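You operate a simulated robot arm through the tools that you are given. There is no shell and no other tool. Be economical: measure what you need, move in short steps, check, and stop when the job is done.

You are at the controls of a simulated robot arm. One attempt, no reset.

TASK
Fit and latch the short guard, jog the small motor once, switch off.
Fine: it waits on the blue table; both latches shut before the starter goes on; leave the long guard.

It is judged by the outcome, as a careful person would: the job done as asked, and still so three seconds after it is handed in. It fails if anything else is knocked over, pushed out of place, dropped, spilled or broken.

THE ROBOT
A 7-joint arm with a two-finger parallel gripper on a trunk, on a base that drives. Base frame: it is fixed to the floor where the robot stands at the start and does not move with it; the origin is under the middle of the robot, x ahead of it, y to its left, z up. Readings come in mm, rad, newtons and seconds.
With the tool pointing down near the work surface it reaches from about 160 to 680 mm from the robot's upright axis, wherever it stands. Its first joint turns from -2.897 to 2.897 rad. Places, roughly: black latch [300, 1300, 900]; jog button [600, 600, 1100]; long guard [7000, 10000, 750]; seat round the coupling [500, 1200, 900]; starter box [700, 600, 1000]; starter switch [600, 700, 1100]; white latch [300, 1200, 900]. Payload 1.57 kg.
The tool frame sits at the grasp point between the pads (the TCP): z along the fingers, y along the line on which they close. The tips reach 30 mm beyond it. The gripper opens to 80 mm. The fingers are 17 mm wide and 12 mm thick; the gripper's body (40 by 82 mm) begins 80 mm behind the TCP.
Orientation is that of the tool frame in the base frame, as a unit quaternion [w, x, y, z]. With the fingers straight down and closing along the base's y, the tool's x points along the base's -x, its y along +y and its z along -z.

THE INTERFACE
- The arm moves only by the tool arm_command. Its argument "rows" is a list of rows, each an object (a shift or turn left out is 0, a gripper value left out holds the last) with "dp": the shift along the tool's x, y, z in mm, a list of three; "dr": the turn, a rotation vector about the tool's x, y, z in rad, a list of three. In form: [{"dp": [dx, dy, dz], "dr": [ax, ay, az]}, ...]. A call has 1 to 12 rows; each row is the pose to reach, as a shift and turn from the pose commanded when the call began, along the tool's axes at that moment. "fingers" is the finger opening in mm, from 0 to 80, set as the call begins (left out, the last holds). Rows are played at 5 a second. More than 50 mm and 0.15 rad between two rows, or a gripper value outside its range, and nothing of the call is played. Where a pose cannot be reached the arm comes as near as it can. A force on the tool above 40 N (or 10 N above the force at the start of the call, whichever is more), or a blocked arm, ends the call early, and 0.2 s more pass. Each finger travels about 72 mm/s and halts on what it meets, pressing with about 22 N; the grip force reading is that of the motor and also rises with nothing between the fingers. The clock runs only during rows and for 0.2 s after the last one: add rows that repeat a pose to give the fingers time. It gives the time, the measured TCP pose, the force on the tool (base axes), the opening and the grip force at its end, in the units of the frame above (readings bear some noise), with the torque about the TCP (base axes, N m) and any sound that the robot's microphone picked up.
- Cameras (640 x 400 px; columns grow to the right, rows downward): "scene" is now at [-0.7, 166.5, 1489.6]; the picture's right is [0.33, -0.94, 0.00], its down [-0.62, -0.22, -0.76] and it looks along [0.71, 0.25, -0.65] (base axes); focal length 271 px, centre (320, 200). "wrist" rides on the gripper at [72, -7, -122] in the tool frame; the picture's right is [0.09, 1.00, 0.00], its down [-0.84, 0.08, -0.54] and it looks along [-0.54, 0.05, 0.84] (tool axes); focal length 238 px, centre (320, 200). There is no depth. A picture from a camera that has moved, and an enlarged one, comes with that camera's place and axes in the base frame and with its lens.
- capture(camera): a new picture of that camera. The clock stands still meanwhile.
- raise_lower(by): slides the trunk up (or, below 0, down) by that many mm; the arm and the scene camera ride with it, the base frame stays. It gives what a move gives, with no picture.
- drive_base(legs): drives the robot by 1 to 6 legs, each [ahead, left, turn to the left] in mm, mm and rad, along the robot's own axes; the way and the turn of a leg run together, so that a leg with both is an arc; at most 1500 mm and 3.142 rad a leg. The arm and the cameras ride along, it lands a little off, and it stops where it bumps. It gives what a move gives.
- aim_head(pan, tilt): turns the head with the scene camera to pan (to the left, within 1.501 rad either way) and tilt (down, from -0.506 to 1.204), counted from straight ahead of the robot. It gives what a move gives.
- zoom(camera, box): a new picture of the part [left, top, right, bottom] of that camera's present view, enlarged. The clock stands still meanwhile.
- finish_job(): hands the job in; it is judged then, once.

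Go step by step. Nothing tells you exact positions but the pictures and the camera data: compare them with the known pose of the tool, close in by small moves and look again before you grip or let go. The budget is 120 turns and 98 pictures, counting those below and the enlarged ones. Unless the task says otherwise, let go and move clear before handing in, and close with one line.

The tools are called after ">>>" by a JSON object that holds its "api" and its "payload". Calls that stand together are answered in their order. arm_command: Moves the arm, as the interface text tells. Its arguments: {"type":"object","properties":{"rows":{"type":"array"},"fingers":{"type":"number"}},"required":["rows"]} The other tools are called the same way: raise_lower (by) slides the trunk up or down; drive_base (legs) drives the base; aim_head (pan, tilt) turns the head that bears the scene camera; capture (camera) takes a picture; zoom (camera, box) takes an enlarged picture of a part of a camera's view; finish_job () hands the job in.

At the start:

```text
time_s: 0.0
tool_pos: [271.2, 304.4, 1317.4]
tcp_rot: [0.0, 0.0, 1.0, 0.001]
wrist_force: [0.9, -0.7, -0.6]
torque: [-0.02, 0.01, -0.01]
finger_gap: 79.9
gripper_force: 0.0
trunk travel left (down, up): [-300.0, 180.0]
robot x, y, heading: [-0.3, 0.0, -0.001]
head pan, tilt: [0.337, 0.714]
```

scene: 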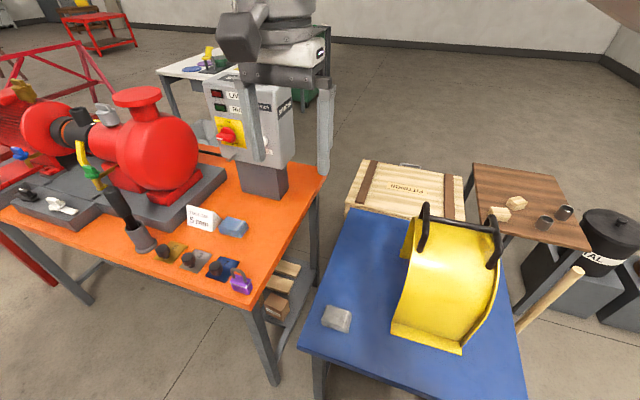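
wrist: 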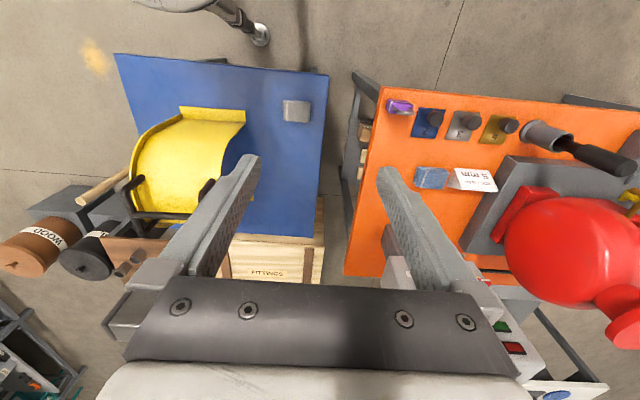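

I see the yellow guard with two handles on the blue table, right ahead, and the pump with latches and starter box on the orange bench to the left. I'll look closer at each first.

>>> {"api": "zoom", "payload": {"camera": "scene", "box": [300, 180, 540, 380]}}

>>> {"api": "zoom", "payload": {"camera": "scene", "box": [0, 70, 240, 270]}}

>>> {"api": "aim_head", "payload": {"pan": 1.1, "tilt": 0.6}}

>>> {"api": "capture", "payload": {"camera": "scene"}}

```text
2.00 times, centred on (420, 280) of scene
camera zoom: at [-0.7, 166.5, 1489.6], right [0.33, -0.94, 0.0], down [-0.62, -0.22, -0.76], along [0.71, 0.25, -0.65], focal length 541 px, centre (120, 40)
```

zoom: 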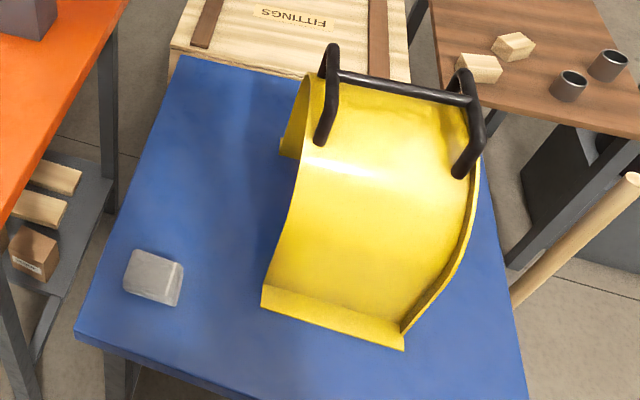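

```text
2.00 times, centred on (120, 170) of scene
camera zoom: at [-0.7, 166.5, 1489.6], right [0.33, -0.94, 0.0], down [-0.62, -0.22, -0.76], along [0.71, 0.25, -0.65], focal length 541 px, centre (720, 260)
```

zoom: 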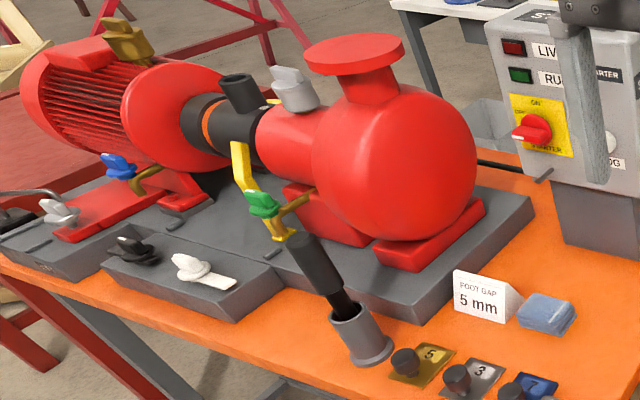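

```text
time_s: 1.1
tool_pos: [271.0, 304.8, 1319.0]
tcp_rot: [0.001, 0.0, 1.0, 0.0]
wrist_force: [-0.5, 0.9, 0.9]
torque: [0.03, 0.02, 0.01]
finger_gap: 80.2
gripper_force: 0.2
trunk travel left (down, up): [-300.0, 180.0]
robot x, y, heading: [1.4, 3.3, -0.001]
head pan, tilt: [1.1, 0.6]
```

```text
93 pictures are left
camera scene: at [-40.2, 217.3, 1499.4], right [0.89, -0.45, 0.0], down [-0.26, -0.5, -0.82], along [0.38, 0.73, -0.57], focal length 271 px, centre (320, 200)
```

scene: 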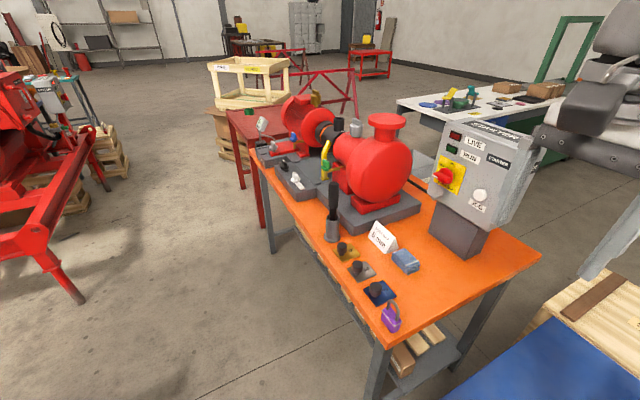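

The bench runs off to the left with the pump, coupling and motor on it. I'll zoom for details of the coupling seat, latches, starter and guard handle.

>>> {"api": "zoom", "payload": {"camera": "scene", "box": [240, 85, 400, 245]}}

>>> {"api": "zoom", "payload": {"camera": "scene", "box": [420, 110, 540, 230]}}

>>> {"api": "zoom", "payload": {"camera": "wrist", "box": [80, 50, 340, 280]}}

```text
2.50 times, centred on (320, 165) of scene
camera zoom: at [-40.2, 217.3, 1499.4], right [0.89, -0.45, 0.0], down [-0.26, -0.5, -0.82], along [0.38, 0.73, -0.57], focal length 677 px, centre (320, 288)
```

zoom: 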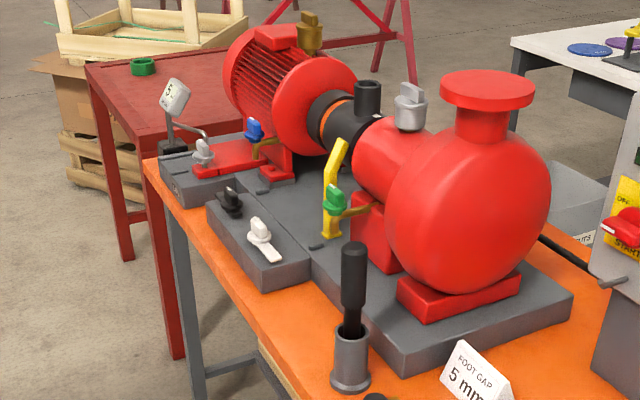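

```text
3.33 times, centred on (480, 170) of scene
camera zoom: at [-40.2, 217.3, 1499.4], right [0.89, -0.45, 0.0], down [-0.26, -0.5, -0.82], along [0.38, 0.73, -0.57], focal length 902 px, centre (-213, 300)
```

zoom: 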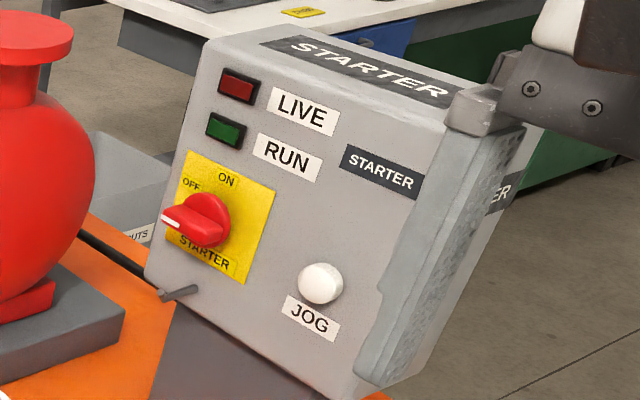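

```text
1.74 times, centred on (210, 165) of wrist
camera zoom: at [198.1, 297.5, 1439.5], right [-0.09, 1.0, 0.0], down [0.84, 0.08, 0.54], along [0.54, 0.05, -0.84], focal length 414 px, centre (511, 261)
```

zoom: 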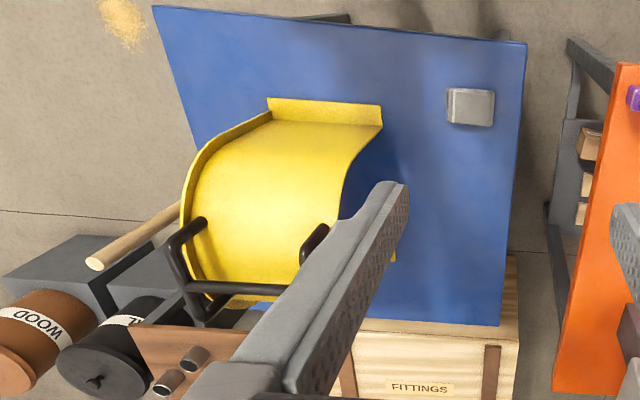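

The bench top is at about z 800 and spans x≥270, y≥460; the guard's handle bar is near (535,-10,1020), axis along y. I'll drive along to see the seat and latches up close before taking the guard.

>>> {"api": "drive_base", "payload": {"legs": [[-80, 0, 0], [0, 1000, 0]]}}

>>> {"api": "aim_head", "payload": {"pan": 0.1, "tilt": 0.75}}

>>> {"api": "capture", "payload": {"camera": "scene"}}

>>> {"api": "capture", "payload": {"camera": "wrist"}}

```text
time_s: 9.7
tool_pos: [173.3, 1305.8, 1317.2]
tcp_rot: [0.0, -0.01, 1.0, 0.0]
wrist_force: [0.0, -0.2, -0.7]
torque: [-0.01, 0.0, 0.0]
finger_gap: 80.2
gripper_force: 0.0
trunk travel left (down, up): [-300.0, 180.0]
robot x, y, heading: [-93.6, 995.1, 0.022]
head pan, tilt: [1.1, 0.6]
```

```text
time_s: 10.9
tool_pos: [174.1, 1306.0, 1317.4]
tcp_rot: [0.0, -0.011, 1.0, -0.001]
wrist_force: [0.1, 0.0, -0.1]
torque: [0.02, -0.02, -0.01]
finger_gap: 80.1
gripper_force: 0.1
trunk travel left (down, up): [-300.0, 180.0]
robot x, y, heading: [-93.3, 995.7, 0.02]
head pan, tilt: [0.099, 0.75]
```

```text
89 pictures are left
camera scene: at [-92.1, 1143.3, 1486.5], right [0.12, -0.99, 0.0], down [-0.68, -0.08, -0.73], along [0.73, 0.09, -0.68], focal length 271 px, centre (320, 200)
```

scene: 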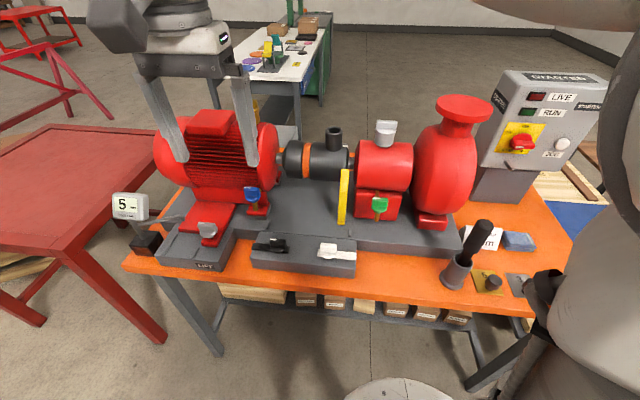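

```text
88 pictures are left
camera wrist: at [100.7, 1298.1, 1439.5], right [-0.11, 0.99, 0.0], down [0.83, 0.1, 0.54], along [0.54, 0.06, -0.84], focal length 238 px, centre (320, 200)
```

wrist: 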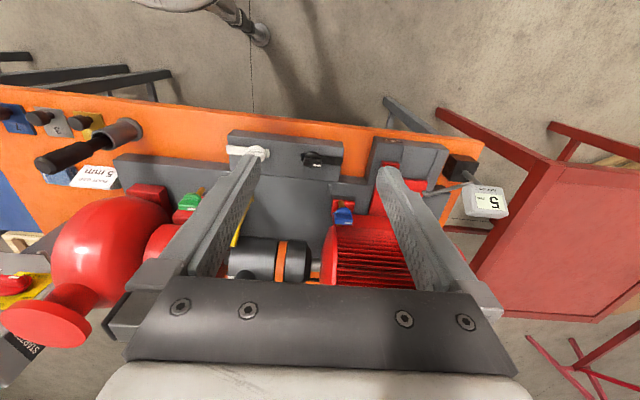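

The coupling sits between motor (left) and pump (right), axis along y, with the latch block in front. Zooming for details.

>>> {"api": "zoom", "payload": {"camera": "scene", "box": [240, 110, 400, 210]}}

>>> {"api": "zoom", "payload": {"camera": "scene", "box": [150, 180, 390, 290]}}

>>> {"api": "zoom", "payload": {"camera": "wrist", "box": [200, 120, 400, 290]}}

```text
4.00 times, centred on (320, 160) of scene
camera zoom: at [-92.1, 1143.3, 1486.5], right [0.12, -0.99, 0.0], down [-0.68, -0.08, -0.73], along [0.73, 0.09, -0.68], focal length 1083 px, centre (320, 360)
```

zoom: 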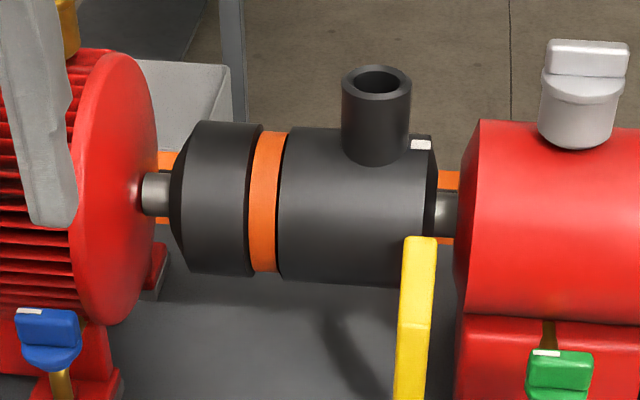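

```text
2.67 times, centred on (270, 235) of scene
camera zoom: at [-92.1, 1143.3, 1486.5], right [0.12, -0.99, 0.0], down [-0.68, -0.08, -0.73], along [0.73, 0.09, -0.68], focal length 722 px, centre (453, 107)
```

zoom: 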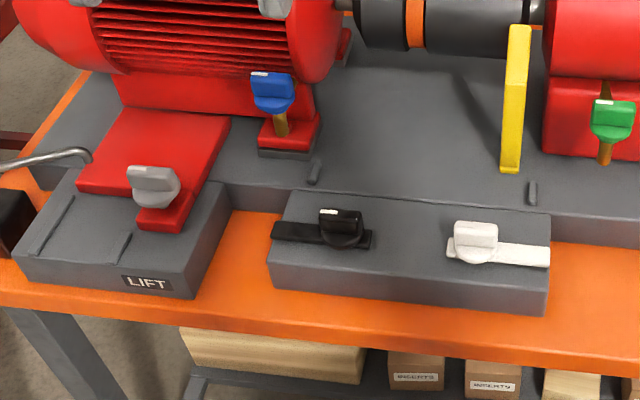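

```text
2.35 times, centred on (300, 205) of wrist
camera zoom: at [100.7, 1298.1, 1439.5], right [-0.11, 0.99, 0.0], down [0.83, 0.1, 0.54], along [0.54, 0.06, -0.84], focal length 561 px, centre (367, 188)
```

zoom: 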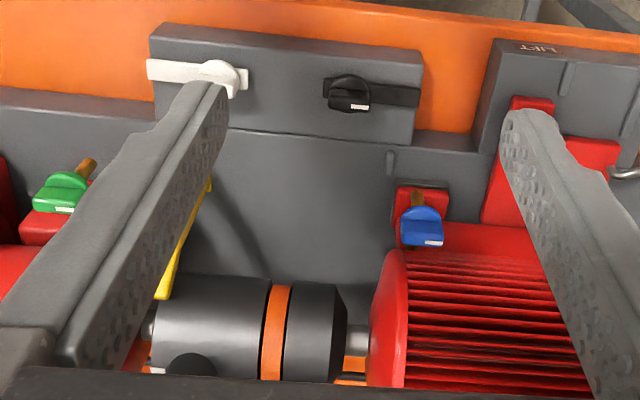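

The white and black latch levers stand out sideways (open), and the coupling gap spans y≈1119–1355, so the seat centre is near y≈1238. I'll move the wrist camera over the seat and also look back at the guard.

>>> {"api": "arm_command", "payload": {"rows": [{"dp": [-45, -17, 0]}, {"dp": [-90, -34, 0]}, {"dp": [-135, -51, 0]}, {"dp": [-180, -68, 0]}, {"dp": [-180, -68, 0]}], "fingers": 80}}

>>> {"api": "capture", "payload": {"camera": "wrist"}}

>>> {"api": "aim_head", "payload": {"pan": -1.0, "tilt": 0.45}}

>>> {"api": "capture", "payload": {"camera": "scene"}}

```text
time_s: 12.2
tool_pos: [357.9, 1243.2, 1320.5]
tcp_rot: [0.0, -0.012, 1.0, 0.0]
wrist_force: [0.6, 0.7, 0.0]
torque: [0.01, 0.03, -0.01]
finger_gap: 80.3
gripper_force: 0.2
trunk travel left (down, up): [-300.0, 180.0]
robot x, y, heading: [-94.6, 994.0, 0.021]
head pan, tilt: [0.099, 0.75]
```

```text
84 pictures are left
camera wrist: at [284.1, 1236.0, 1441.3], right [-0.11, 0.99, 0.0], down [0.83, 0.1, 0.54], along [0.54, 0.06, -0.84], focal length 238 px, centre (320, 200)
```

wrist: 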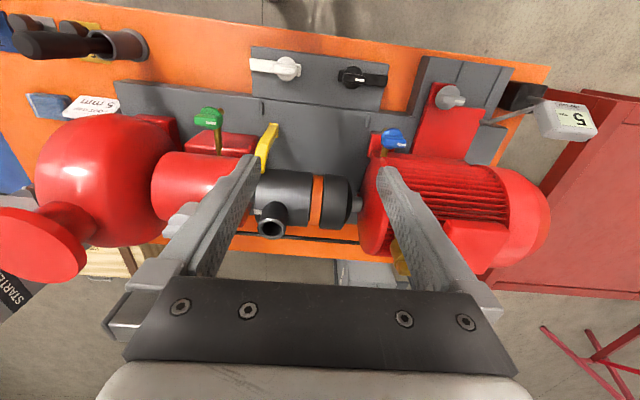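

```text
time_s: 13.5
tool_pos: [355.5, 1244.3, 1320.3]
tcp_rot: [0.0, -0.01, 1.0, 0.0]
wrist_force: [-0.6, -0.5, -1.1]
torque: [0.02, 0.01, -0.01]
finger_gap: 80.0
gripper_force: 0.1
trunk travel left (down, up): [-300.0, 180.0]
robot x, y, heading: [-95.3, 997.0, 0.024]
head pan, tilt: [-1.0, 0.45]
```

```text
83 pictures are left
camera scene: at [-123.0, 1057.0, 1512.9], right [-0.83, -0.56, 0.0], down [-0.24, 0.36, -0.9], along [0.5, -0.75, -0.44], focal length 271 px, centre (320, 200)
```

scene: 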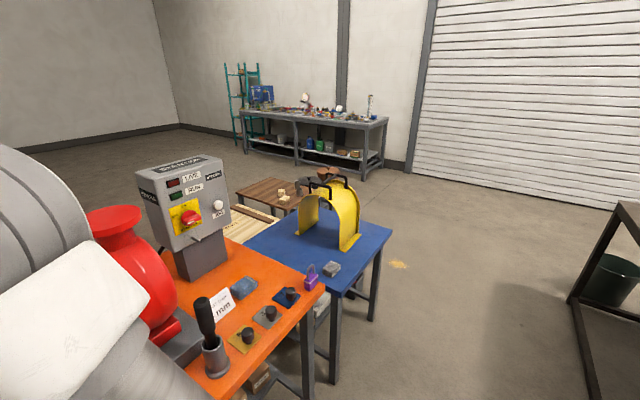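

>>> {"api": "zoom", "payload": {"camera": "scene", "box": [270, 160, 390, 260]}}

>>> {"api": "zoom", "payload": {"camera": "wrist", "box": [170, 40, 430, 280]}}

```text
4.00 times, centred on (330, 210) of scene
camera zoom: at [-123.0, 1057.0, 1512.9], right [-0.83, -0.56, 0.0], down [-0.24, 0.36, -0.9], along [0.5, -0.75, -0.44], focal length 1083 px, centre (280, 160)
```

zoom: 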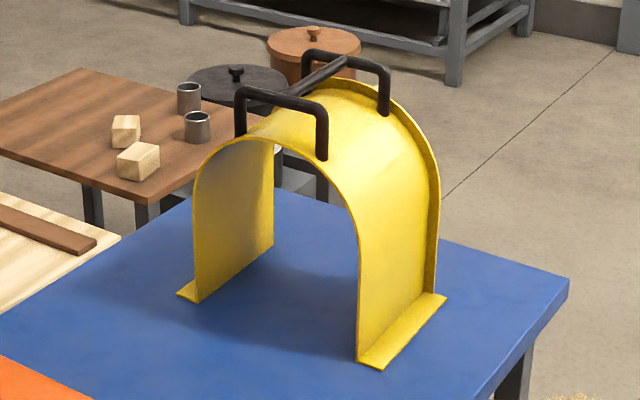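

```text
1.67 times, centred on (300, 160) of wrist
camera zoom: at [283.5, 1236.3, 1441.4], right [-0.11, 0.99, 0.0], down [0.83, 0.1, 0.54], along [0.54, 0.06, -0.84], focal length 397 px, centre (353, 267)
```

zoom: 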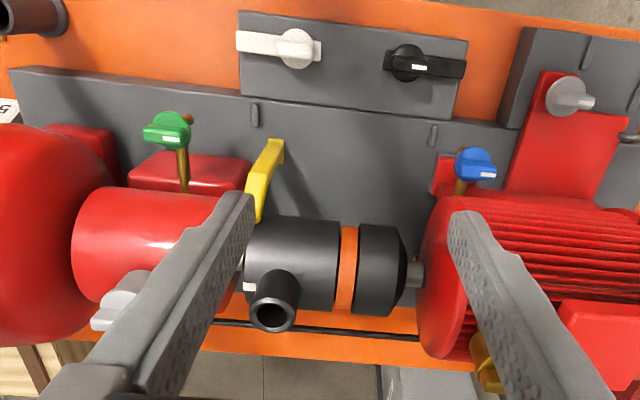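

The guard is an arch with two end loops joined by a centre bar along y; it stands at about x 380–680, y −105…90 on the table (z≈700). The seat wants it in the same orientation, centred about (527,1237). Driving back to the guard to grip its centre bar.

>>> {"api": "drive_base", "payload": {"legs": [[-60, 0, 0], [0, -1000, -0.022], [150, 0, 0]]}}

>>> {"api": "aim_head", "payload": {"pan": -0.15, "tilt": 0.75}}

>>> {"api": "capture", "payload": {"camera": "scene"}}

>>> {"api": "capture", "payload": {"camera": "wrist"}}

```text
time_s: 23.2
tool_pos: [461.0, 238.6, 1319.5]
tcp_rot: [0.0, -0.003, 1.0, 0.001]
wrist_force: [1.0, 0.3, 0.7]
torque: [0.03, 0.0, -0.02]
finger_gap: 80.0
gripper_force: 0.0
trunk travel left (down, up): [-300.0, 180.0]
robot x, y, heading: [11.8, -1.2, 0.006]
head pan, tilt: [-1.0, 0.45]
```

```text
time_s: 24.3
tool_pos: [461.6, 237.5, 1319.3]
tcp_rot: [0.0, -0.003, 1.0, 0.001]
wrist_force: [0.4, 0.7, 0.2]
torque: [-0.02, 0.03, 0.0]
finger_gap: 79.8
gripper_force: 0.1
trunk travel left (down, up): [-300.0, 180.0]
robot x, y, heading: [12.9, -4.5, 0.002]
head pan, tilt: [-0.15, 0.75]
```

```text
80 pictures are left
camera scene: at [11.8, 122.9, 1486.5], right [-0.14, -0.99, 0.0], down [-0.67, 0.1, -0.73], along [0.72, -0.11, -0.68], focal length 271 px, centre (320, 200)
```

scene: 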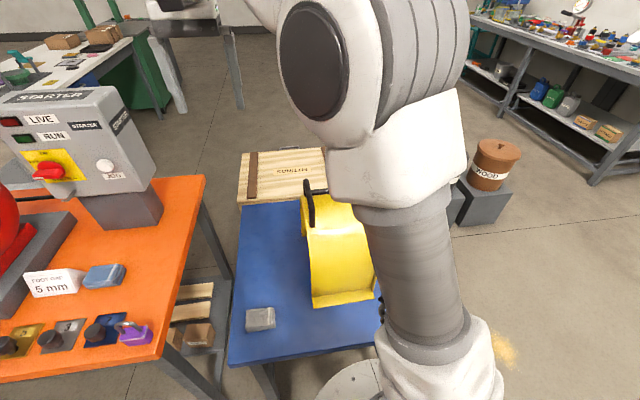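

```text
79 pictures are left
camera wrist: at [389.2, 230.8, 1441.4], right [-0.1, 1.0, 0.0], down [0.84, 0.08, 0.54], along [0.54, 0.05, -0.84], focal length 238 px, centre (320, 200)
```

wrist: 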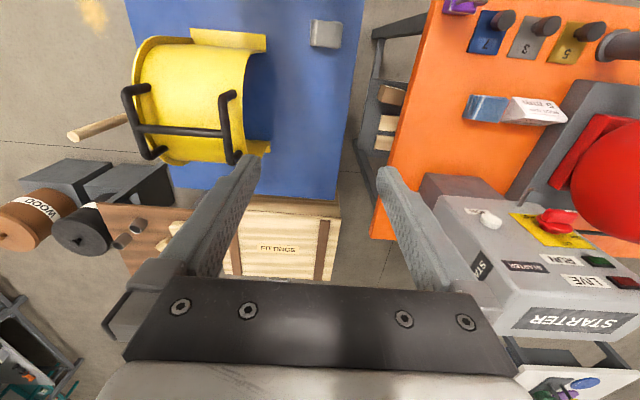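

The bar's centre is about (539,-5,1020). I'll turn the tool 90° so the fingers close along x and move above the bar.

>>> {"api": "arm_command", "payload": {"rows": [{"dp": [-7, -22, 0], "dr": [0, 0, 0.143]}, {"dp": [-14, -44, 0], "dr": [0, 0, 0.286]}, {"dp": [-21, -66, 0], "dr": [0, 0, 0.428]}, {"dp": [-28, -88, 0], "dr": [0, 0, 0.571]}, {"dp": [-35, -110, 0], "dr": [0, 0, 0.714]}, {"dp": [-42, -132, 0], "dr": [0, 0, 0.857]}, {"dp": [-49, -154, 0], "dr": [0, 0, 1.0]}, {"dp": [-56, -176, 0], "dr": [0, 0, 1.142]}, {"dp": [-63, -198, 0], "dr": [0, 0, 1.285]}, {"dp": [-70, -220, 0], "dr": [0, 0, 1.428]}, {"dp": [-78, -243, 0], "dr": [0, 0, 1.571]}, {"dp": [-78, -243, 0], "dr": [0, 0, 1.571]}]}}

>>> {"api": "capture", "payload": {"camera": "wrist"}}

```text
time_s: 26.9
tool_pos: [541.2, -5.6, 1320.3]
tcp_rot: [0.0, 0.706, 0.708, 0.0]
wrist_force: [0.2, 0.1, 0.2]
torque: [0.06, -0.01, 0.02]
finger_gap: 80.0
gripper_force: 0.1
trunk travel left (down, up): [-300.0, 180.0]
robot x, y, heading: [7.1, -3.5, 0.01]
head pan, tilt: [-0.15, 0.75]
```

```text
78 pictures are left
camera wrist: at [533.2, 66.1, 1442.5], right [1.0, 0.1, 0.0], down [0.08, -0.84, 0.54], along [0.05, -0.54, -0.84], focal length 238 px, centre (320, 200)
```

wrist: 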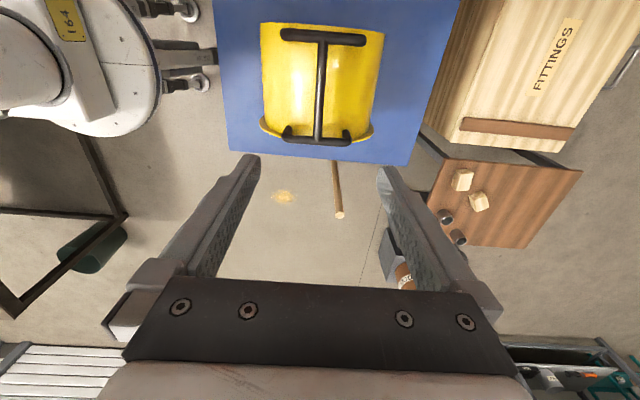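

The fingers are over the bar, roughly aligned. Descending partway to check.

>>> {"api": "arm_command", "payload": {"rows": [{"dp": [3, -1, 45], "dr": [0, 0, -0.03]}, {"dp": [5, -1, 90], "dr": [0, 0, -0.03]}, {"dp": [5, -1, 135], "dr": [0, 0, -0.03]}, {"dp": [5, -1, 180], "dr": [0, 0, -0.03]}, {"dp": [5, -1, 220], "dr": [0, 0, -0.03]}, {"dp": [5, -1, 220], "dr": [0, 0, -0.03]}]}}

>>> {"api": "capture", "payload": {"camera": "wrist"}}

>>> {"api": "capture", "payload": {"camera": "scene"}}

```text
time_s: 28.3
tool_pos: [537.1, 1.0, 1096.2]
tcp_rot: [0.0, 0.695, 0.719, 0.0]
wrist_force: [0.4, 0.0, 0.2]
torque: [-0.02, 0.0, 0.01]
finger_gap: 80.0
gripper_force: 0.1
trunk travel left (down, up): [-300.0, 180.0]
robot x, y, heading: [10.7, -3.6, 0.007]
head pan, tilt: [-0.15, 0.75]
```

```text
77 pictures are left
camera wrist: at [526.7, 71.6, 1218.8], right [0.99, 0.13, 0.0], down [0.11, -0.83, 0.54], along [0.07, -0.54, -0.84], focal length 238 px, centre (320, 200)
```

wrist: 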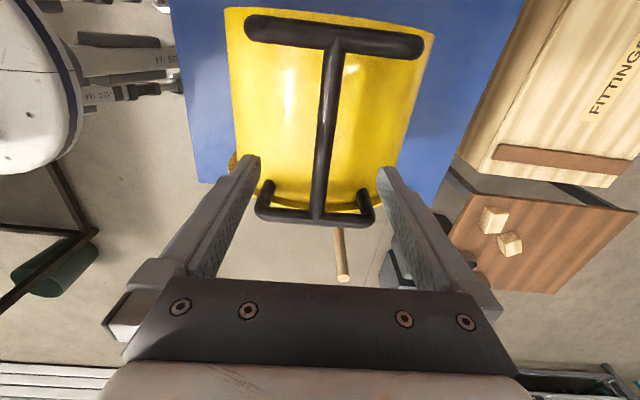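

```text
76 pictures are left
camera scene: at [11.9, 122.9, 1486.5], right [-0.14, -0.99, 0.0], down [-0.68, 0.1, -0.73], along [0.72, -0.1, -0.68], focal length 271 px, centre (320, 200)
```

scene: 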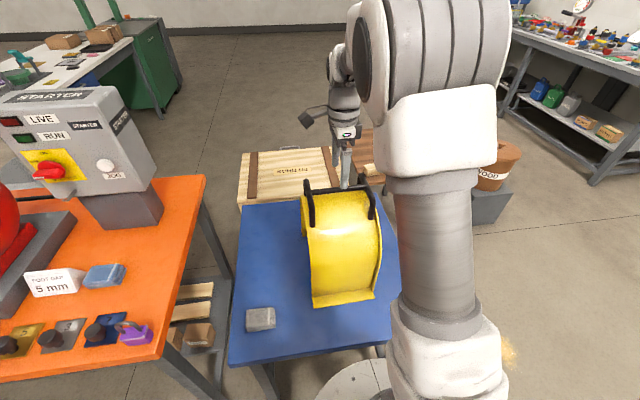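

Bar lines up with the jaws within about 2 mm, at z≈1020. Descending onto it and closing.

>>> {"api": "arm_command", "payload": {"rows": [{"dp": [0, 2, 40]}, {"dp": [0, 2, 65]}, {"dp": [0, 2, 78]}, {"dp": [0, 2, 78]}]}}

>>> {"api": "capture", "payload": {"camera": "wrist"}}

```text
time_s: 29.3
tool_pos: [541.7, 0.2, 1020.2]
tcp_rot: [0.0, 0.693, 0.72, 0.001]
wrist_force: [-0.3, -0.4, -0.6]
torque: [0.01, 0.04, -0.01]
finger_gap: 79.9
gripper_force: 0.0
trunk travel left (down, up): [-300.0, 180.0]
robot x, y, heading: [10.7, -2.7, 0.006]
head pan, tilt: [-0.15, 0.75]
```

```text
75 pictures are left
camera wrist: at [531.7, 71.7, 1142.4], right [0.99, 0.13, 0.0], down [0.11, -0.83, 0.54], along [0.07, -0.54, -0.84], focal length 238 px, centre (320, 200)
```

wrist: 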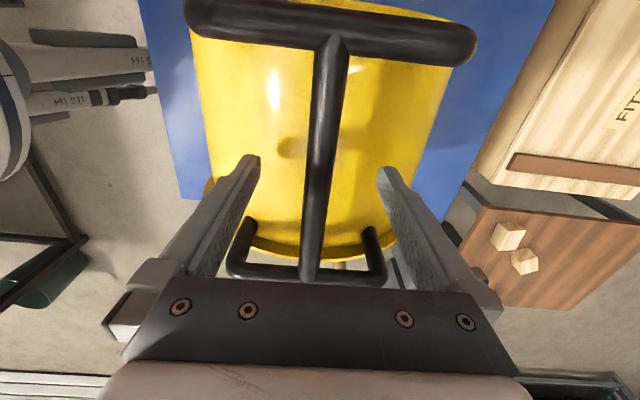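

Bar passes right through the TCP. Closing the grip.

>>> {"api": "arm_command", "payload": {"rows": [{"dp": [0, 0, 0]}, {"dp": [0, 0, 0]}, {"dp": [0, 0, 0]}, {"dp": [0, 0, 0]}, {"dp": [0, 0, 0]}], "fingers": 0}}

>>> {"api": "arm_command", "payload": {"rows": [{"dp": [0, 0, -10]}, {"dp": [0, 0, -30]}, {"dp": [0, 0, -30]}]}}

>>> {"api": "capture", "payload": {"camera": "wrist"}}

>>> {"api": "capture", "payload": {"camera": "scene"}}

```text
time_s: 30.5
tool_pos: [541.4, -0.4, 1020.9]
tcp_rot: [-0.001, 0.695, 0.719, 0.0]
wrist_force: [-3.5, -1.2, 1.1]
torque: [-0.01, 0.03, -0.11]
finger_gap: 15.7
gripper_force: 22.1
trunk travel left (down, up): [-300.0, 180.0]
robot x, y, heading: [11.0, -4.0, 0.005]
head pan, tilt: [-0.15, 0.75]
```

```text
time_s: 31.3
tool_pos: [541.1, 1.0, 1049.5]
tcp_rot: [-0.001, 0.694, 0.72, -0.001]
wrist_force: [0.5, -0.2, -10.9]
torque: [0.0, -0.02, -0.02]
finger_gap: 15.7
gripper_force: 21.8
trunk travel left (down, up): [-300.0, 180.0]
robot x, y, heading: [11.7, -5.3, 0.005]
head pan, tilt: [-0.15, 0.75]
```

```text
74 pictures are left
camera wrist: at [532.1, 72.6, 1172.6], right [0.99, 0.13, 0.0], down [0.11, -0.83, 0.54], along [0.07, -0.54, -0.84], focal length 238 px, centre (320, 200)
```

wrist: 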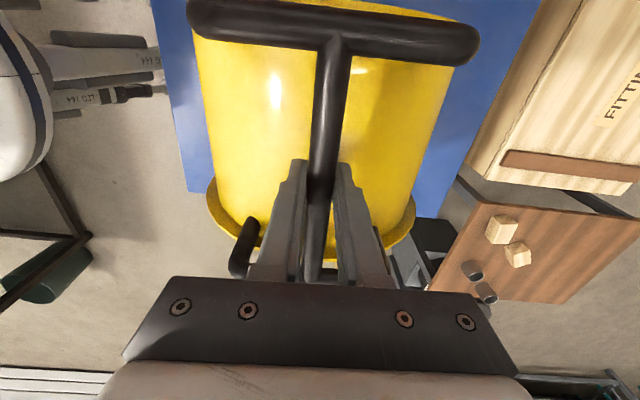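

```text
73 pictures are left
camera scene: at [12.5, 122.9, 1486.5], right [-0.14, -0.99, 0.0], down [-0.68, 0.1, -0.73], along [0.72, -0.1, -0.68], focal length 271 px, centre (320, 200)
```

scene: 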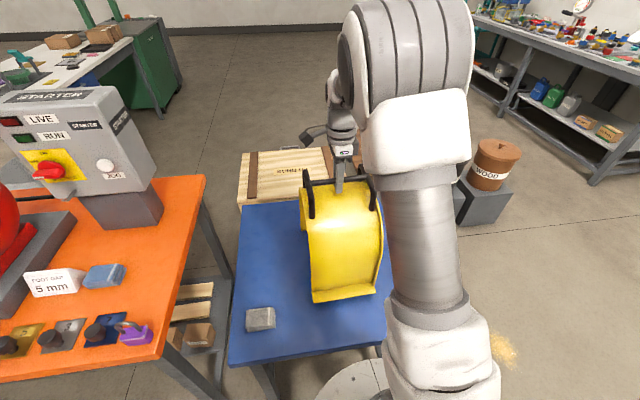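

The guard is lifted, 11 N and hanging balanced. Raising the trunk and arm so its feet clear everything.

>>> {"api": "raise_lower", "payload": {"by": 180}}

>>> {"api": "arm_command", "payload": {"rows": [{"dp": [0, 0, -30]}, {"dp": [0, 0, -60]}, {"dp": [0, 0, -90]}, {"dp": [0, 0, -120]}, {"dp": [0, 0, -150]}, {"dp": [0, 0, -180]}, {"dp": [0, 0, -210]}, {"dp": [0, 0, -240]}, {"dp": [0, 0, -250]}, {"dp": [0, 0, -250]}]}}

```text
time_s: 33.3
tool_pos: [541.9, 1.2, 1230.6]
tcp_rot: [-0.001, 0.694, 0.72, -0.001]
wrist_force: [0.1, -0.4, -11.3]
torque: [0.01, 0.0, -0.02]
finger_gap: 15.7
gripper_force: 21.8
trunk travel left (down, up): [-480.0, 0.0]
robot x, y, heading: [11.6, -4.7, 0.01]
head pan, tilt: [-0.15, 0.75]
```

```text
time_s: 35.5
tool_pos: [542.2, -0.3, 1478.2]
tcp_rot: [0.0, 0.695, 0.719, -0.001]
wrist_force: [-0.4, -0.5, -11.0]
torque: [-0.01, -0.02, -0.01]
finger_gap: 15.7
gripper_force: 21.9
trunk travel left (down, up): [-480.0, 0.0]
robot x, y, heading: [12.4, -2.0, 0.002]
head pan, tilt: [-0.15, 0.75]
```

Reached z 1478. Backing off, driving left to the seat, then looking.

>>> {"api": "drive_base", "payload": {"legs": [[-360, 0, 0], [0, 1238, 0]]}}

>>> {"api": "aim_head", "payload": {"pan": 0.0, "tilt": 0.6}}

>>> {"api": "capture", "payload": {"camera": "scene"}}

>>> {"api": "capture", "payload": {"camera": "wrist"}}

```text
time_s: 47.7
tool_pos: [163.8, 1255.7, 1479.6]
tcp_rot: [-0.001, 0.689, 0.724, -0.002]
wrist_force: [-0.9, 1.1, -10.2]
torque: [0.0, -0.04, 0.0]
finger_gap: 15.8
gripper_force: 22.2
trunk travel left (down, up): [-480.0, 0.0]
robot x, y, heading: [-367.3, 1243.6, 0.017]
head pan, tilt: [-0.15, 0.75]
```

```text
time_s: 48.4
tool_pos: [164.7, 1256.5, 1478.0]
tcp_rot: [-0.001, 0.689, 0.724, -0.001]
wrist_force: [-0.5, -0.5, -11.4]
torque: [-0.01, 0.04, 0.01]
finger_gap: 15.3
gripper_force: 21.6
trunk travel left (down, up): [-480.0, 0.0]
robot x, y, heading: [-369.2, 1246.2, 0.015]
head pan, tilt: [0.0, 0.6]
```

```text
72 pictures are left
camera scene: at [-360.8, 1384.0, 1679.3], right [0.02, -1.0, 0.0], down [-0.57, -0.01, -0.82], along [0.82, 0.01, -0.57], focal length 271 px, centre (320, 200)
```

scene: 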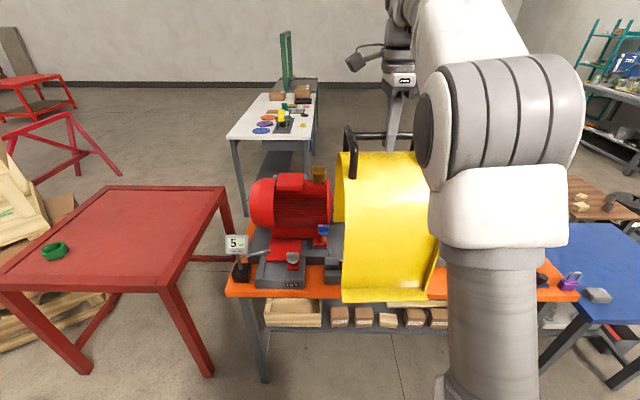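

```text
71 pictures are left
camera wrist: at [153.4, 1327.2, 1601.0], right [0.99, 0.14, 0.0], down [0.12, -0.83, 0.54], along [0.07, -0.54, -0.84], focal length 238 px, centre (320, 200)
```

wrist: 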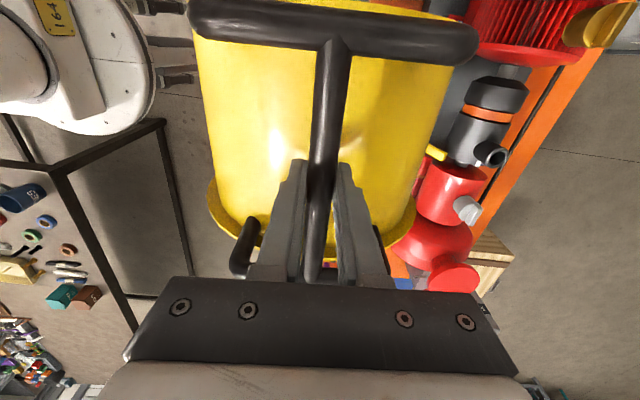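

The guard is held level over the floor in front of the bench. I need the coupling's x precisely since the upright socket on it leaves little room under the arch; raising 50 mm and driving part way in for a steeper wrist view.

>>> {"api": "arm_command", "payload": {"rows": [{"dp": [0, 0, -30]}, {"dp": [0, 0, -50]}, {"dp": [0, 0, -50]}]}}

>>> {"api": "drive_base", "payload": {"legs": [[200, 0, -0.015]]}}

>>> {"api": "zoom", "payload": {"camera": "wrist", "box": [370, 0, 640, 200]}}

>>> {"api": "capture", "payload": {"camera": "scene"}}

```text
time_s: 49.2
tool_pos: [165.7, 1254.0, 1528.2]
tcp_rot: [0.0, 0.689, 0.725, -0.001]
wrist_force: [-0.6, -0.7, -11.2]
torque: [0.02, -0.01, 0.0]
finger_gap: 15.6
gripper_force: 21.4
trunk travel left (down, up): [-480.0, 0.0]
robot x, y, heading: [-365.8, 1248.0, 0.015]
head pan, tilt: [0.0, 0.6]
```

```text
time_s: 51.1
tool_pos: [368.1, 1247.5, 1527.0]
tcp_rot: [0.0, 0.697, 0.717, -0.002]
wrist_force: [0.3, -0.2, -11.6]
torque: [-0.02, 0.02, 0.02]
finger_gap: 15.7
gripper_force: 21.5
trunk travel left (down, up): [-480.0, 0.0]
robot x, y, heading: [-166.0, 1247.3, -0.001]
head pan, tilt: [0.0, 0.6]
```

```text
2.00 times, centred on (505, 100) of wrist
camera zoom: at [358.3, 1318.7, 1649.6], right [0.99, 0.12, 0.0], down [0.1, -0.83, 0.54], along [0.06, -0.54, -0.84], focal length 477 px, centre (-50, 400)
```

zoom: 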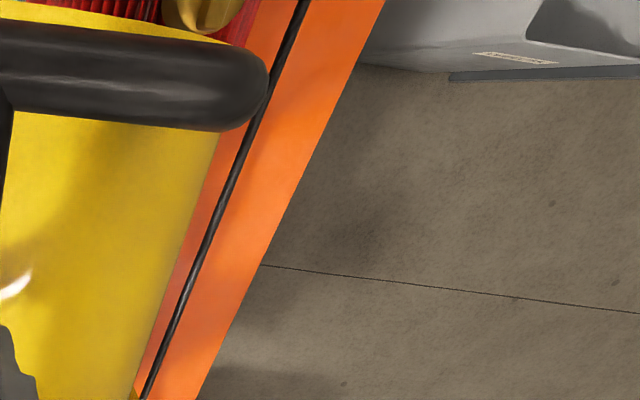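

```text
69 pictures are left
camera scene: at [-155.9, 1385.8, 1679.3], right [0.0, -1.0, 0.0], down [-0.57, 0.0, -0.82], along [0.82, 0.0, -0.57], focal length 271 px, centre (320, 200)
```

scene: 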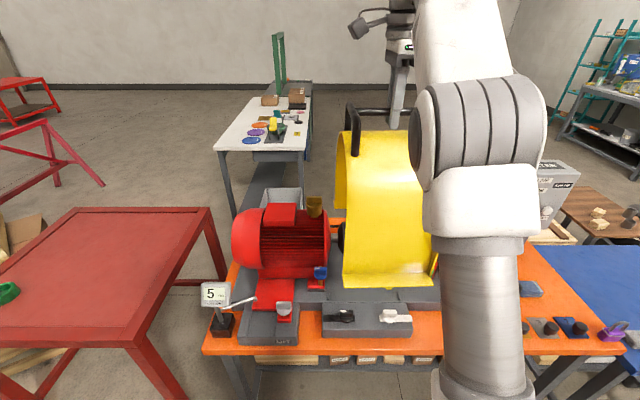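

The measurements agree: socket top at about (534,1185,1145), so the coupling axis is x≈534 and the guard's feet (now z≈1207) clear it. Driving in over the seat and correcting yaw.

>>> {"api": "drive_base", "payload": {"legs": [[166, 0, 0]]}}

>>> {"api": "zoom", "payload": {"camera": "scene", "box": [280, 100, 480, 350]}}

>>> {"api": "capture", "payload": {"camera": "wrist"}}

```text
time_s: 52.8
tool_pos: [535.4, 1248.4, 1526.3]
tcp_rot: [-0.001, 0.696, 0.718, 0.0]
wrist_force: [0.5, -0.7, -10.4]
torque: [-0.02, 0.02, -0.03]
finger_gap: 15.7
gripper_force: 22.4
trunk travel left (down, up): [-480.0, 0.0]
robot x, y, heading: [0.7, 1246.8, -0.003]
head pan, tilt: [0.0, 0.6]
```

```text
1.60 times, centred on (380, 225) of scene
camera zoom: at [11.2, 1386.0, 1679.3], right [0.0, -1.0, 0.0], down [-0.57, 0.0, -0.82], along [0.82, 0.0, -0.57], focal length 433 px, centre (224, 160)
```

zoom: 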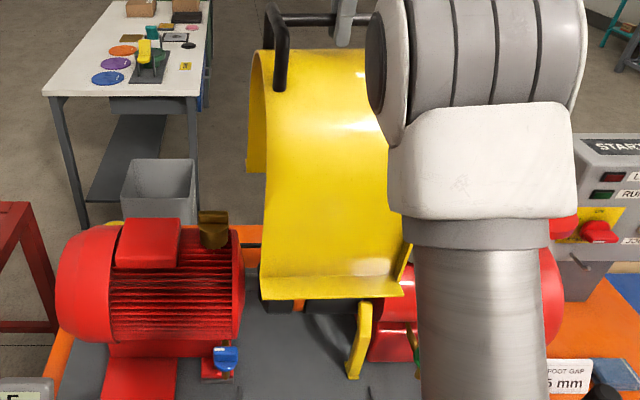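

```text
67 pictures are left
camera wrist: at [525.6, 1319.9, 1649.5], right [0.99, 0.12, 0.0], down [0.1, -0.83, 0.54], along [0.07, -0.54, -0.84], focal length 238 px, centre (320, 200)
```

wrist: 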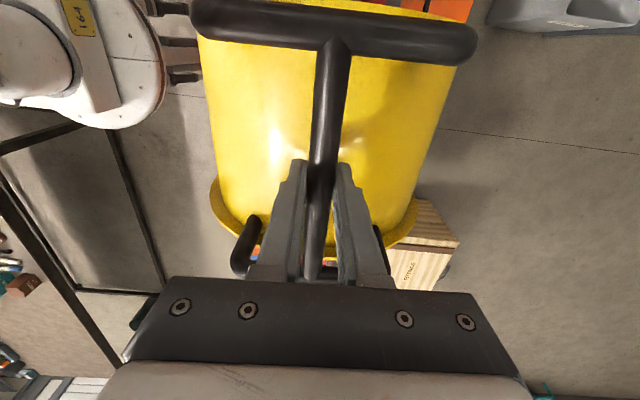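

The guard is over the seat with about 2° of yaw, which I'll turn out. Descending partway with small y correction, then checking.

>>> {"api": "arm_command", "payload": {"rows": [{"dp": [-4.4, -1.4, 0], "dr": [0, 0, 0.03]}, {"dp": [-4.4, -1.4, 30], "dr": [0, 0, 0.03]}, {"dp": [-4.4, -1.4, 60], "dr": [0, 0, 0.03]}, {"dp": [-4.4, -1.4, 90], "dr": [0, 0, 0.03]}, {"dp": [-4.4, -1.4, 120], "dr": [0, 0, 0.03]}, {"dp": [-4.4, -1.4, 150], "dr": [0, 0, 0.03]}, {"dp": [-4.4, -1.4, 180], "dr": [0, 0, 0.03]}, {"dp": [-4.4, -1.4, 180], "dr": [0, 0, 0.03]}]}}

>>> {"api": "aim_head", "payload": {"pan": -0.2, "tilt": 0.95}}

>>> {"api": "capture", "payload": {"camera": "scene"}}

```text
time_s: 54.6
tool_pos: [535.3, 1241.9, 1347.3]
tcp_rot: [-0.001, 0.707, 0.708, 0.0]
wrist_force: [-0.3, 0.6, -10.7]
torque: [-0.01, 0.02, 0.02]
finger_gap: 15.8
gripper_force: 21.5
trunk travel left (down, up): [-480.0, 0.0]
robot x, y, heading: [1.0, 1246.9, 0.004]
head pan, tilt: [0.0, 0.6]
```

```text
time_s: 55.5
tool_pos: [535.2, 1243.0, 1349.3]
tcp_rot: [-0.001, 0.706, 0.708, -0.001]
wrist_force: [-0.2, 0.6, -11.7]
torque: [0.0, 0.01, 0.0]
finger_gap: 15.5
gripper_force: 21.9
trunk travel left (down, up): [-480.0, 0.0]
robot x, y, heading: [4.4, 1247.6, -0.0]
head pan, tilt: [-0.201, 0.949]
```

```text
66 pictures are left
camera scene: at [-6.4, 1371.4, 1651.0], right [-0.2, -0.98, 0.0], down [-0.8, 0.16, -0.58], along [0.57, -0.11, -0.81], focal length 271 px, centre (320, 200)
```

scene: 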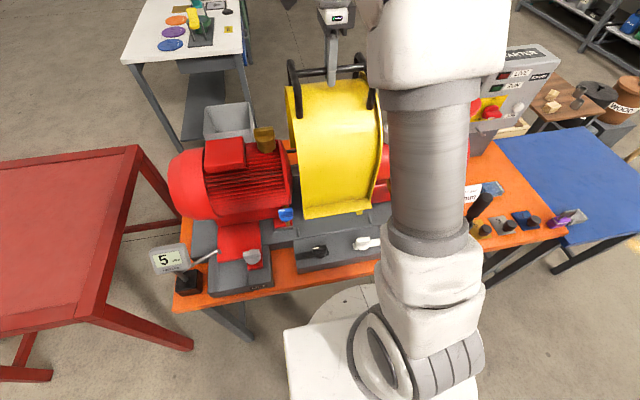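

>>> {"api": "arm_command", "payload": {"rows": [{"dp": [0, -1, 30]}, {"dp": [0, -1, 60]}, {"dp": [0, -1, 85]}, {"dp": [0, -1, 100]}, {"dp": [0, -1, 110]}, {"dp": [0, -1, 110]}]}}

>>> {"api": "zoom", "payload": {"camera": "scene", "box": [200, 60, 440, 280]}}

```text
time_s: 56.9
tool_pos: [531.7, 1244.6, 1238.0]
tcp_rot: [-0.001, 0.707, 0.707, 0.0]
wrist_force: [0.3, 0.4, -10.4]
torque: [0.0, 0.03, 0.02]
finger_gap: 15.6
gripper_force: 22.8
trunk travel left (down, up): [-480.0, 0.0]
robot x, y, heading: [5.3, 1245.7, 0.003]
head pan, tilt: [-0.201, 0.949]
```

```text
1.82 times, centred on (320, 170) of scene
camera zoom: at [-6.5, 1371.4, 1651.0], right [-0.2, -0.98, 0.0], down [-0.8, 0.16, -0.58], along [0.57, -0.11, -0.81], focal length 492 px, centre (320, 254)
```

zoom: 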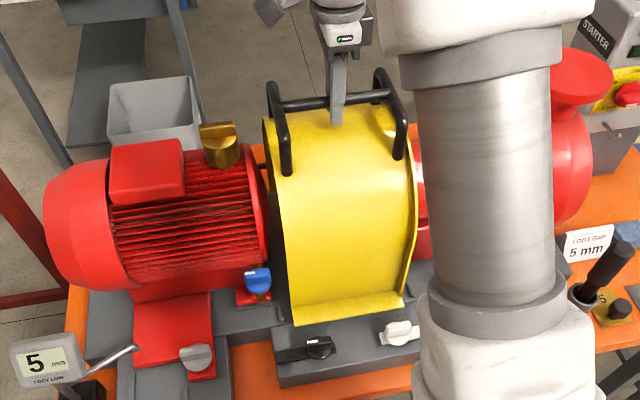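

No contact so far at z 1238; lowering gently until the feet touch the plate.

>>> {"api": "arm_command", "payload": {"rows": [{"dp": [0, 0, 6]}, {"dp": [0, 0, 12]}, {"dp": [0, 0, 16]}, {"dp": [0, 0, 20]}, {"dp": [0, 0, 23]}, {"dp": [0, 0, 26]}, {"dp": [0, 0, 28]}, {"dp": [0, 0, 30]}]}}

>>> {"api": "zoom", "payload": {"camera": "scene", "box": [200, 60, 440, 280]}}

```text
time_s: 58.7
tool_pos: [531.3, 1243.7, 1210.3]
tcp_rot: [0.002, 0.707, 0.708, 0.002]
wrist_force: [3.2, 0.0, 19.8]
torque: [0.08, -0.05, 0.05]
finger_gap: 15.8
gripper_force: 21.9
trunk travel left (down, up): [-480.0, 0.0]
robot x, y, heading: [0.4, 1246.7, -0.002]
head pan, tilt: [-0.201, 0.949]
```

```text
1.82 times, centred on (320, 170) of scene
camera zoom: at [-8.2, 1371.4, 1651.3], right [-0.2, -0.98, 0.0], down [-0.8, 0.16, -0.58], along [0.57, -0.11, -0.81], focal length 492 px, centre (320, 254)
```

zoom: 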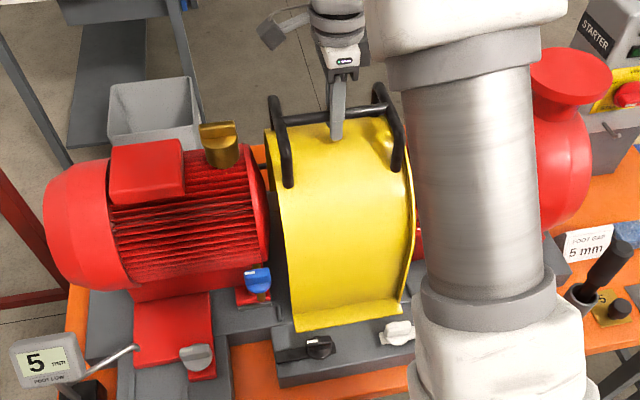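

Contact at z≈1210, as expected for the plate. Easing the push and zooming on the front flange, latches and the gaps.

>>> {"api": "arm_command", "payload": {"rows": [{"dp": [0, 0, -1]}, {"dp": [0, 0, -2]}, {"dp": [0, 0, -2]}]}}

>>> {"api": "zoom", "payload": {"camera": "scene", "box": [280, 180, 380, 280]}}

>>> {"api": "capture", "payload": {"camera": "wrist"}}

```text
time_s: 59.5
tool_pos: [531.6, 1243.8, 1210.2]
tcp_rot: [0.001, 0.706, 0.708, 0.0]
wrist_force: [9.8, -2.1, 17.8]
torque: [-0.02, -0.03, 0.02]
finger_gap: 15.7
gripper_force: 21.8
trunk travel left (down, up): [-480.0, 0.0]
robot x, y, heading: [1.1, 1244.4, -0.003]
head pan, tilt: [-0.201, 0.949]
```

```text
4.00 times, centred on (330, 230) of scene
camera zoom: at [-7.3, 1371.2, 1651.0], right [-0.2, -0.98, 0.0], down [-0.8, 0.16, -0.58], along [0.57, -0.11, -0.81], focal length 1083 px, centre (280, 80)
```

zoom: 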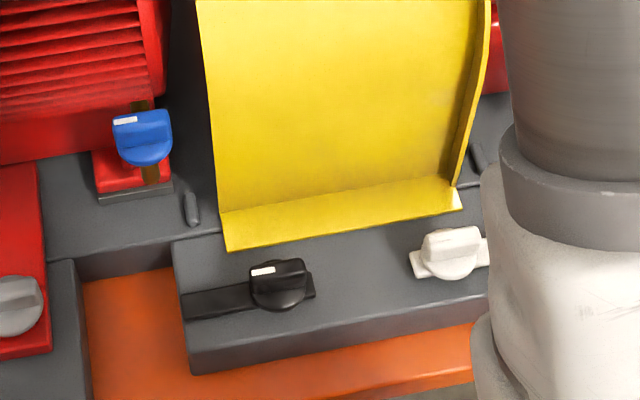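

```text
62 pictures are left
camera wrist: at [523.8, 1316.0, 1331.9], right [1.0, 0.09, 0.0], down [0.08, -0.84, 0.54], along [0.05, -0.54, -0.84], focal length 238 px, centre (320, 200)
```

wrist: 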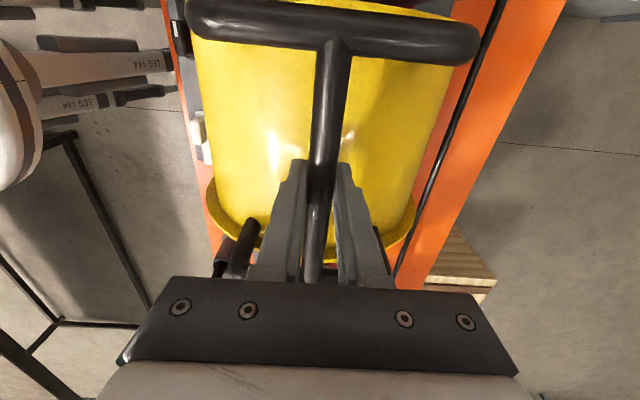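

The front flange lies flat and parallel, centred between the two guide pegs, with its edge within reach of both latch levers. Unloading and releasing the handle.

>>> {"api": "arm_command", "payload": {"rows": [{"dp": [0, 0, -1]}, {"dp": [0, 0, -2]}, {"dp": [0, 0, -2]}]}}

>>> {"api": "arm_command", "payload": {"rows": [{"dp": [0, 0, 0]}, {"dp": [0, 0, 0]}, {"dp": [0, 0, 0]}, {"dp": [0, 0, 0]}], "fingers": 60}}

>>> {"api": "arm_command", "payload": {"rows": [{"dp": [0, 0, -30]}, {"dp": [0, 0, -70]}, {"dp": [0, 0, -110]}, {"dp": [0, 0, -150]}, {"dp": [0, 0, -150]}]}}

>>> {"api": "capture", "payload": {"camera": "wrist"}}

>>> {"api": "capture", "payload": {"camera": "scene"}}

```text
time_s: 60.3
tool_pos: [530.7, 1245.2, 1210.3]
tcp_rot: [-0.003, 0.707, 0.708, -0.002]
wrist_force: [1.0, -2.3, -3.8]
torque: [0.0, -0.03, 0.0]
finger_gap: 15.7
gripper_force: 21.7
trunk travel left (down, up): [-480.0, 0.0]
robot x, y, heading: [4.6, 1244.1, 0.0]
head pan, tilt: [-0.201, 0.949]
```

```text
time_s: 61.3
tool_pos: [530.9, 1243.7, 1211.9]
tcp_rot: [-0.001, 0.706, 0.708, 0.0]
wrist_force: [0.1, 0.8, 0.1]
torque: [0.0, 0.01, 0.0]
finger_gap: 60.3
gripper_force: 0.1
trunk travel left (down, up): [-480.0, 0.0]
robot x, y, heading: [-2.0, 1245.9, 0.001]
head pan, tilt: [-0.201, 0.949]
```

```text
time_s: 62.5
tool_pos: [532.8, 1244.4, 1361.1]
tcp_rot: [-0.001, 0.707, 0.708, -0.001]
wrist_force: [-0.1, 0.0, 0.6]
torque: [0.0, 0.01, -0.03]
finger_gap: 60.0
gripper_force: 0.2
trunk travel left (down, up): [-480.0, 0.0]
robot x, y, heading: [0.3, 1252.0, -0.001]
head pan, tilt: [-0.201, 0.949]
```

```text
61 pictures are left
camera wrist: at [526.1, 1316.0, 1483.5], right [1.0, 0.09, 0.0], down [0.08, -0.84, 0.54], along [0.05, -0.54, -0.84], focal length 238 px, centre (320, 200)
```

wrist: 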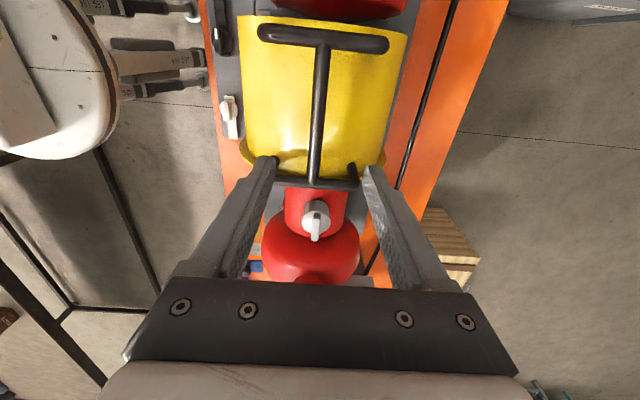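

```text
60 pictures are left
camera scene: at [-7.4, 1371.4, 1651.0], right [-0.2, -0.98, 0.0], down [-0.8, 0.16, -0.58], along [0.57, -0.11, -0.81], focal length 271 px, centre (320, 200)
```

scene: 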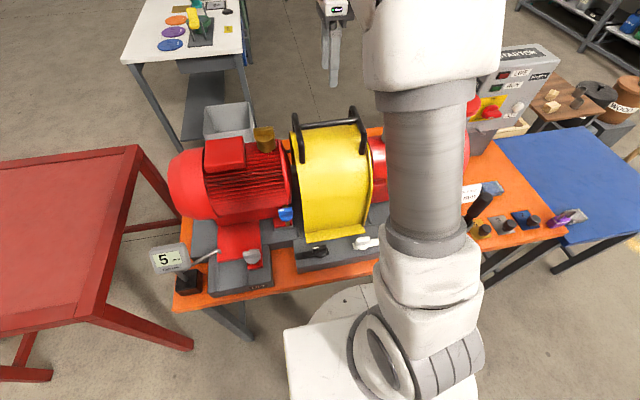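

The guard stands seated and free. Next the white latch: moving off the guard and over the knob near (329,1174), staying high first.

>>> {"api": "arm_command", "payload": {"rows": [{"dp": [-14, -41, 0]}, {"dp": [-28, -82, 0]}, {"dp": [-42, -123, 0]}, {"dp": [-56, -164, 0]}, {"dp": [-70, -204, 0]}, {"dp": [-70, -204, 45]}, {"dp": [-70, -204, 90]}, {"dp": [-70, -204, 135]}, {"dp": [-70, -204, 180]}, {"dp": [-70, -204, 225]}, {"dp": [-70, -204, 260]}, {"dp": [-70, -204, 260]}]}}

>>> {"api": "capture", "payload": {"camera": "wrist"}}

```text
time_s: 65.1
tool_pos: [327.2, 1174.0, 1102.2]
tcp_rot: [0.0, 0.707, 0.708, 0.0]
wrist_force: [0.4, -0.2, -0.5]
torque: [0.02, 0.0, -0.02]
finger_gap: 60.1
gripper_force: 0.1
trunk travel left (down, up): [-480.0, 0.0]
robot x, y, heading: [1.2, 1250.5, 0.004]
head pan, tilt: [-0.201, 0.949]
```

```text
59 pictures are left
camera wrist: at [320.6, 1246.4, 1223.9], right [1.0, 0.09, 0.0], down [0.08, -0.84, 0.54], along [0.05, -0.54, -0.84], focal length 238 px, centre (320, 200)
```

wrist: 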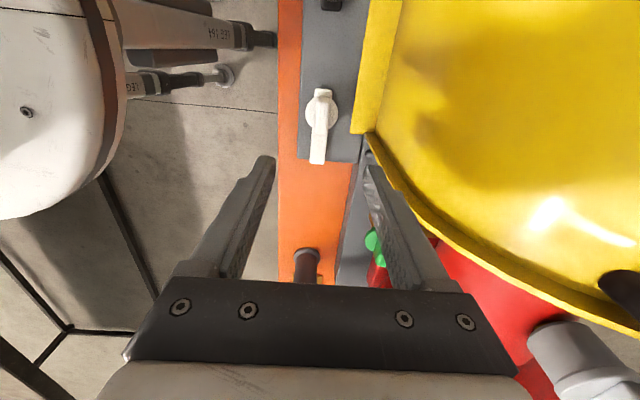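

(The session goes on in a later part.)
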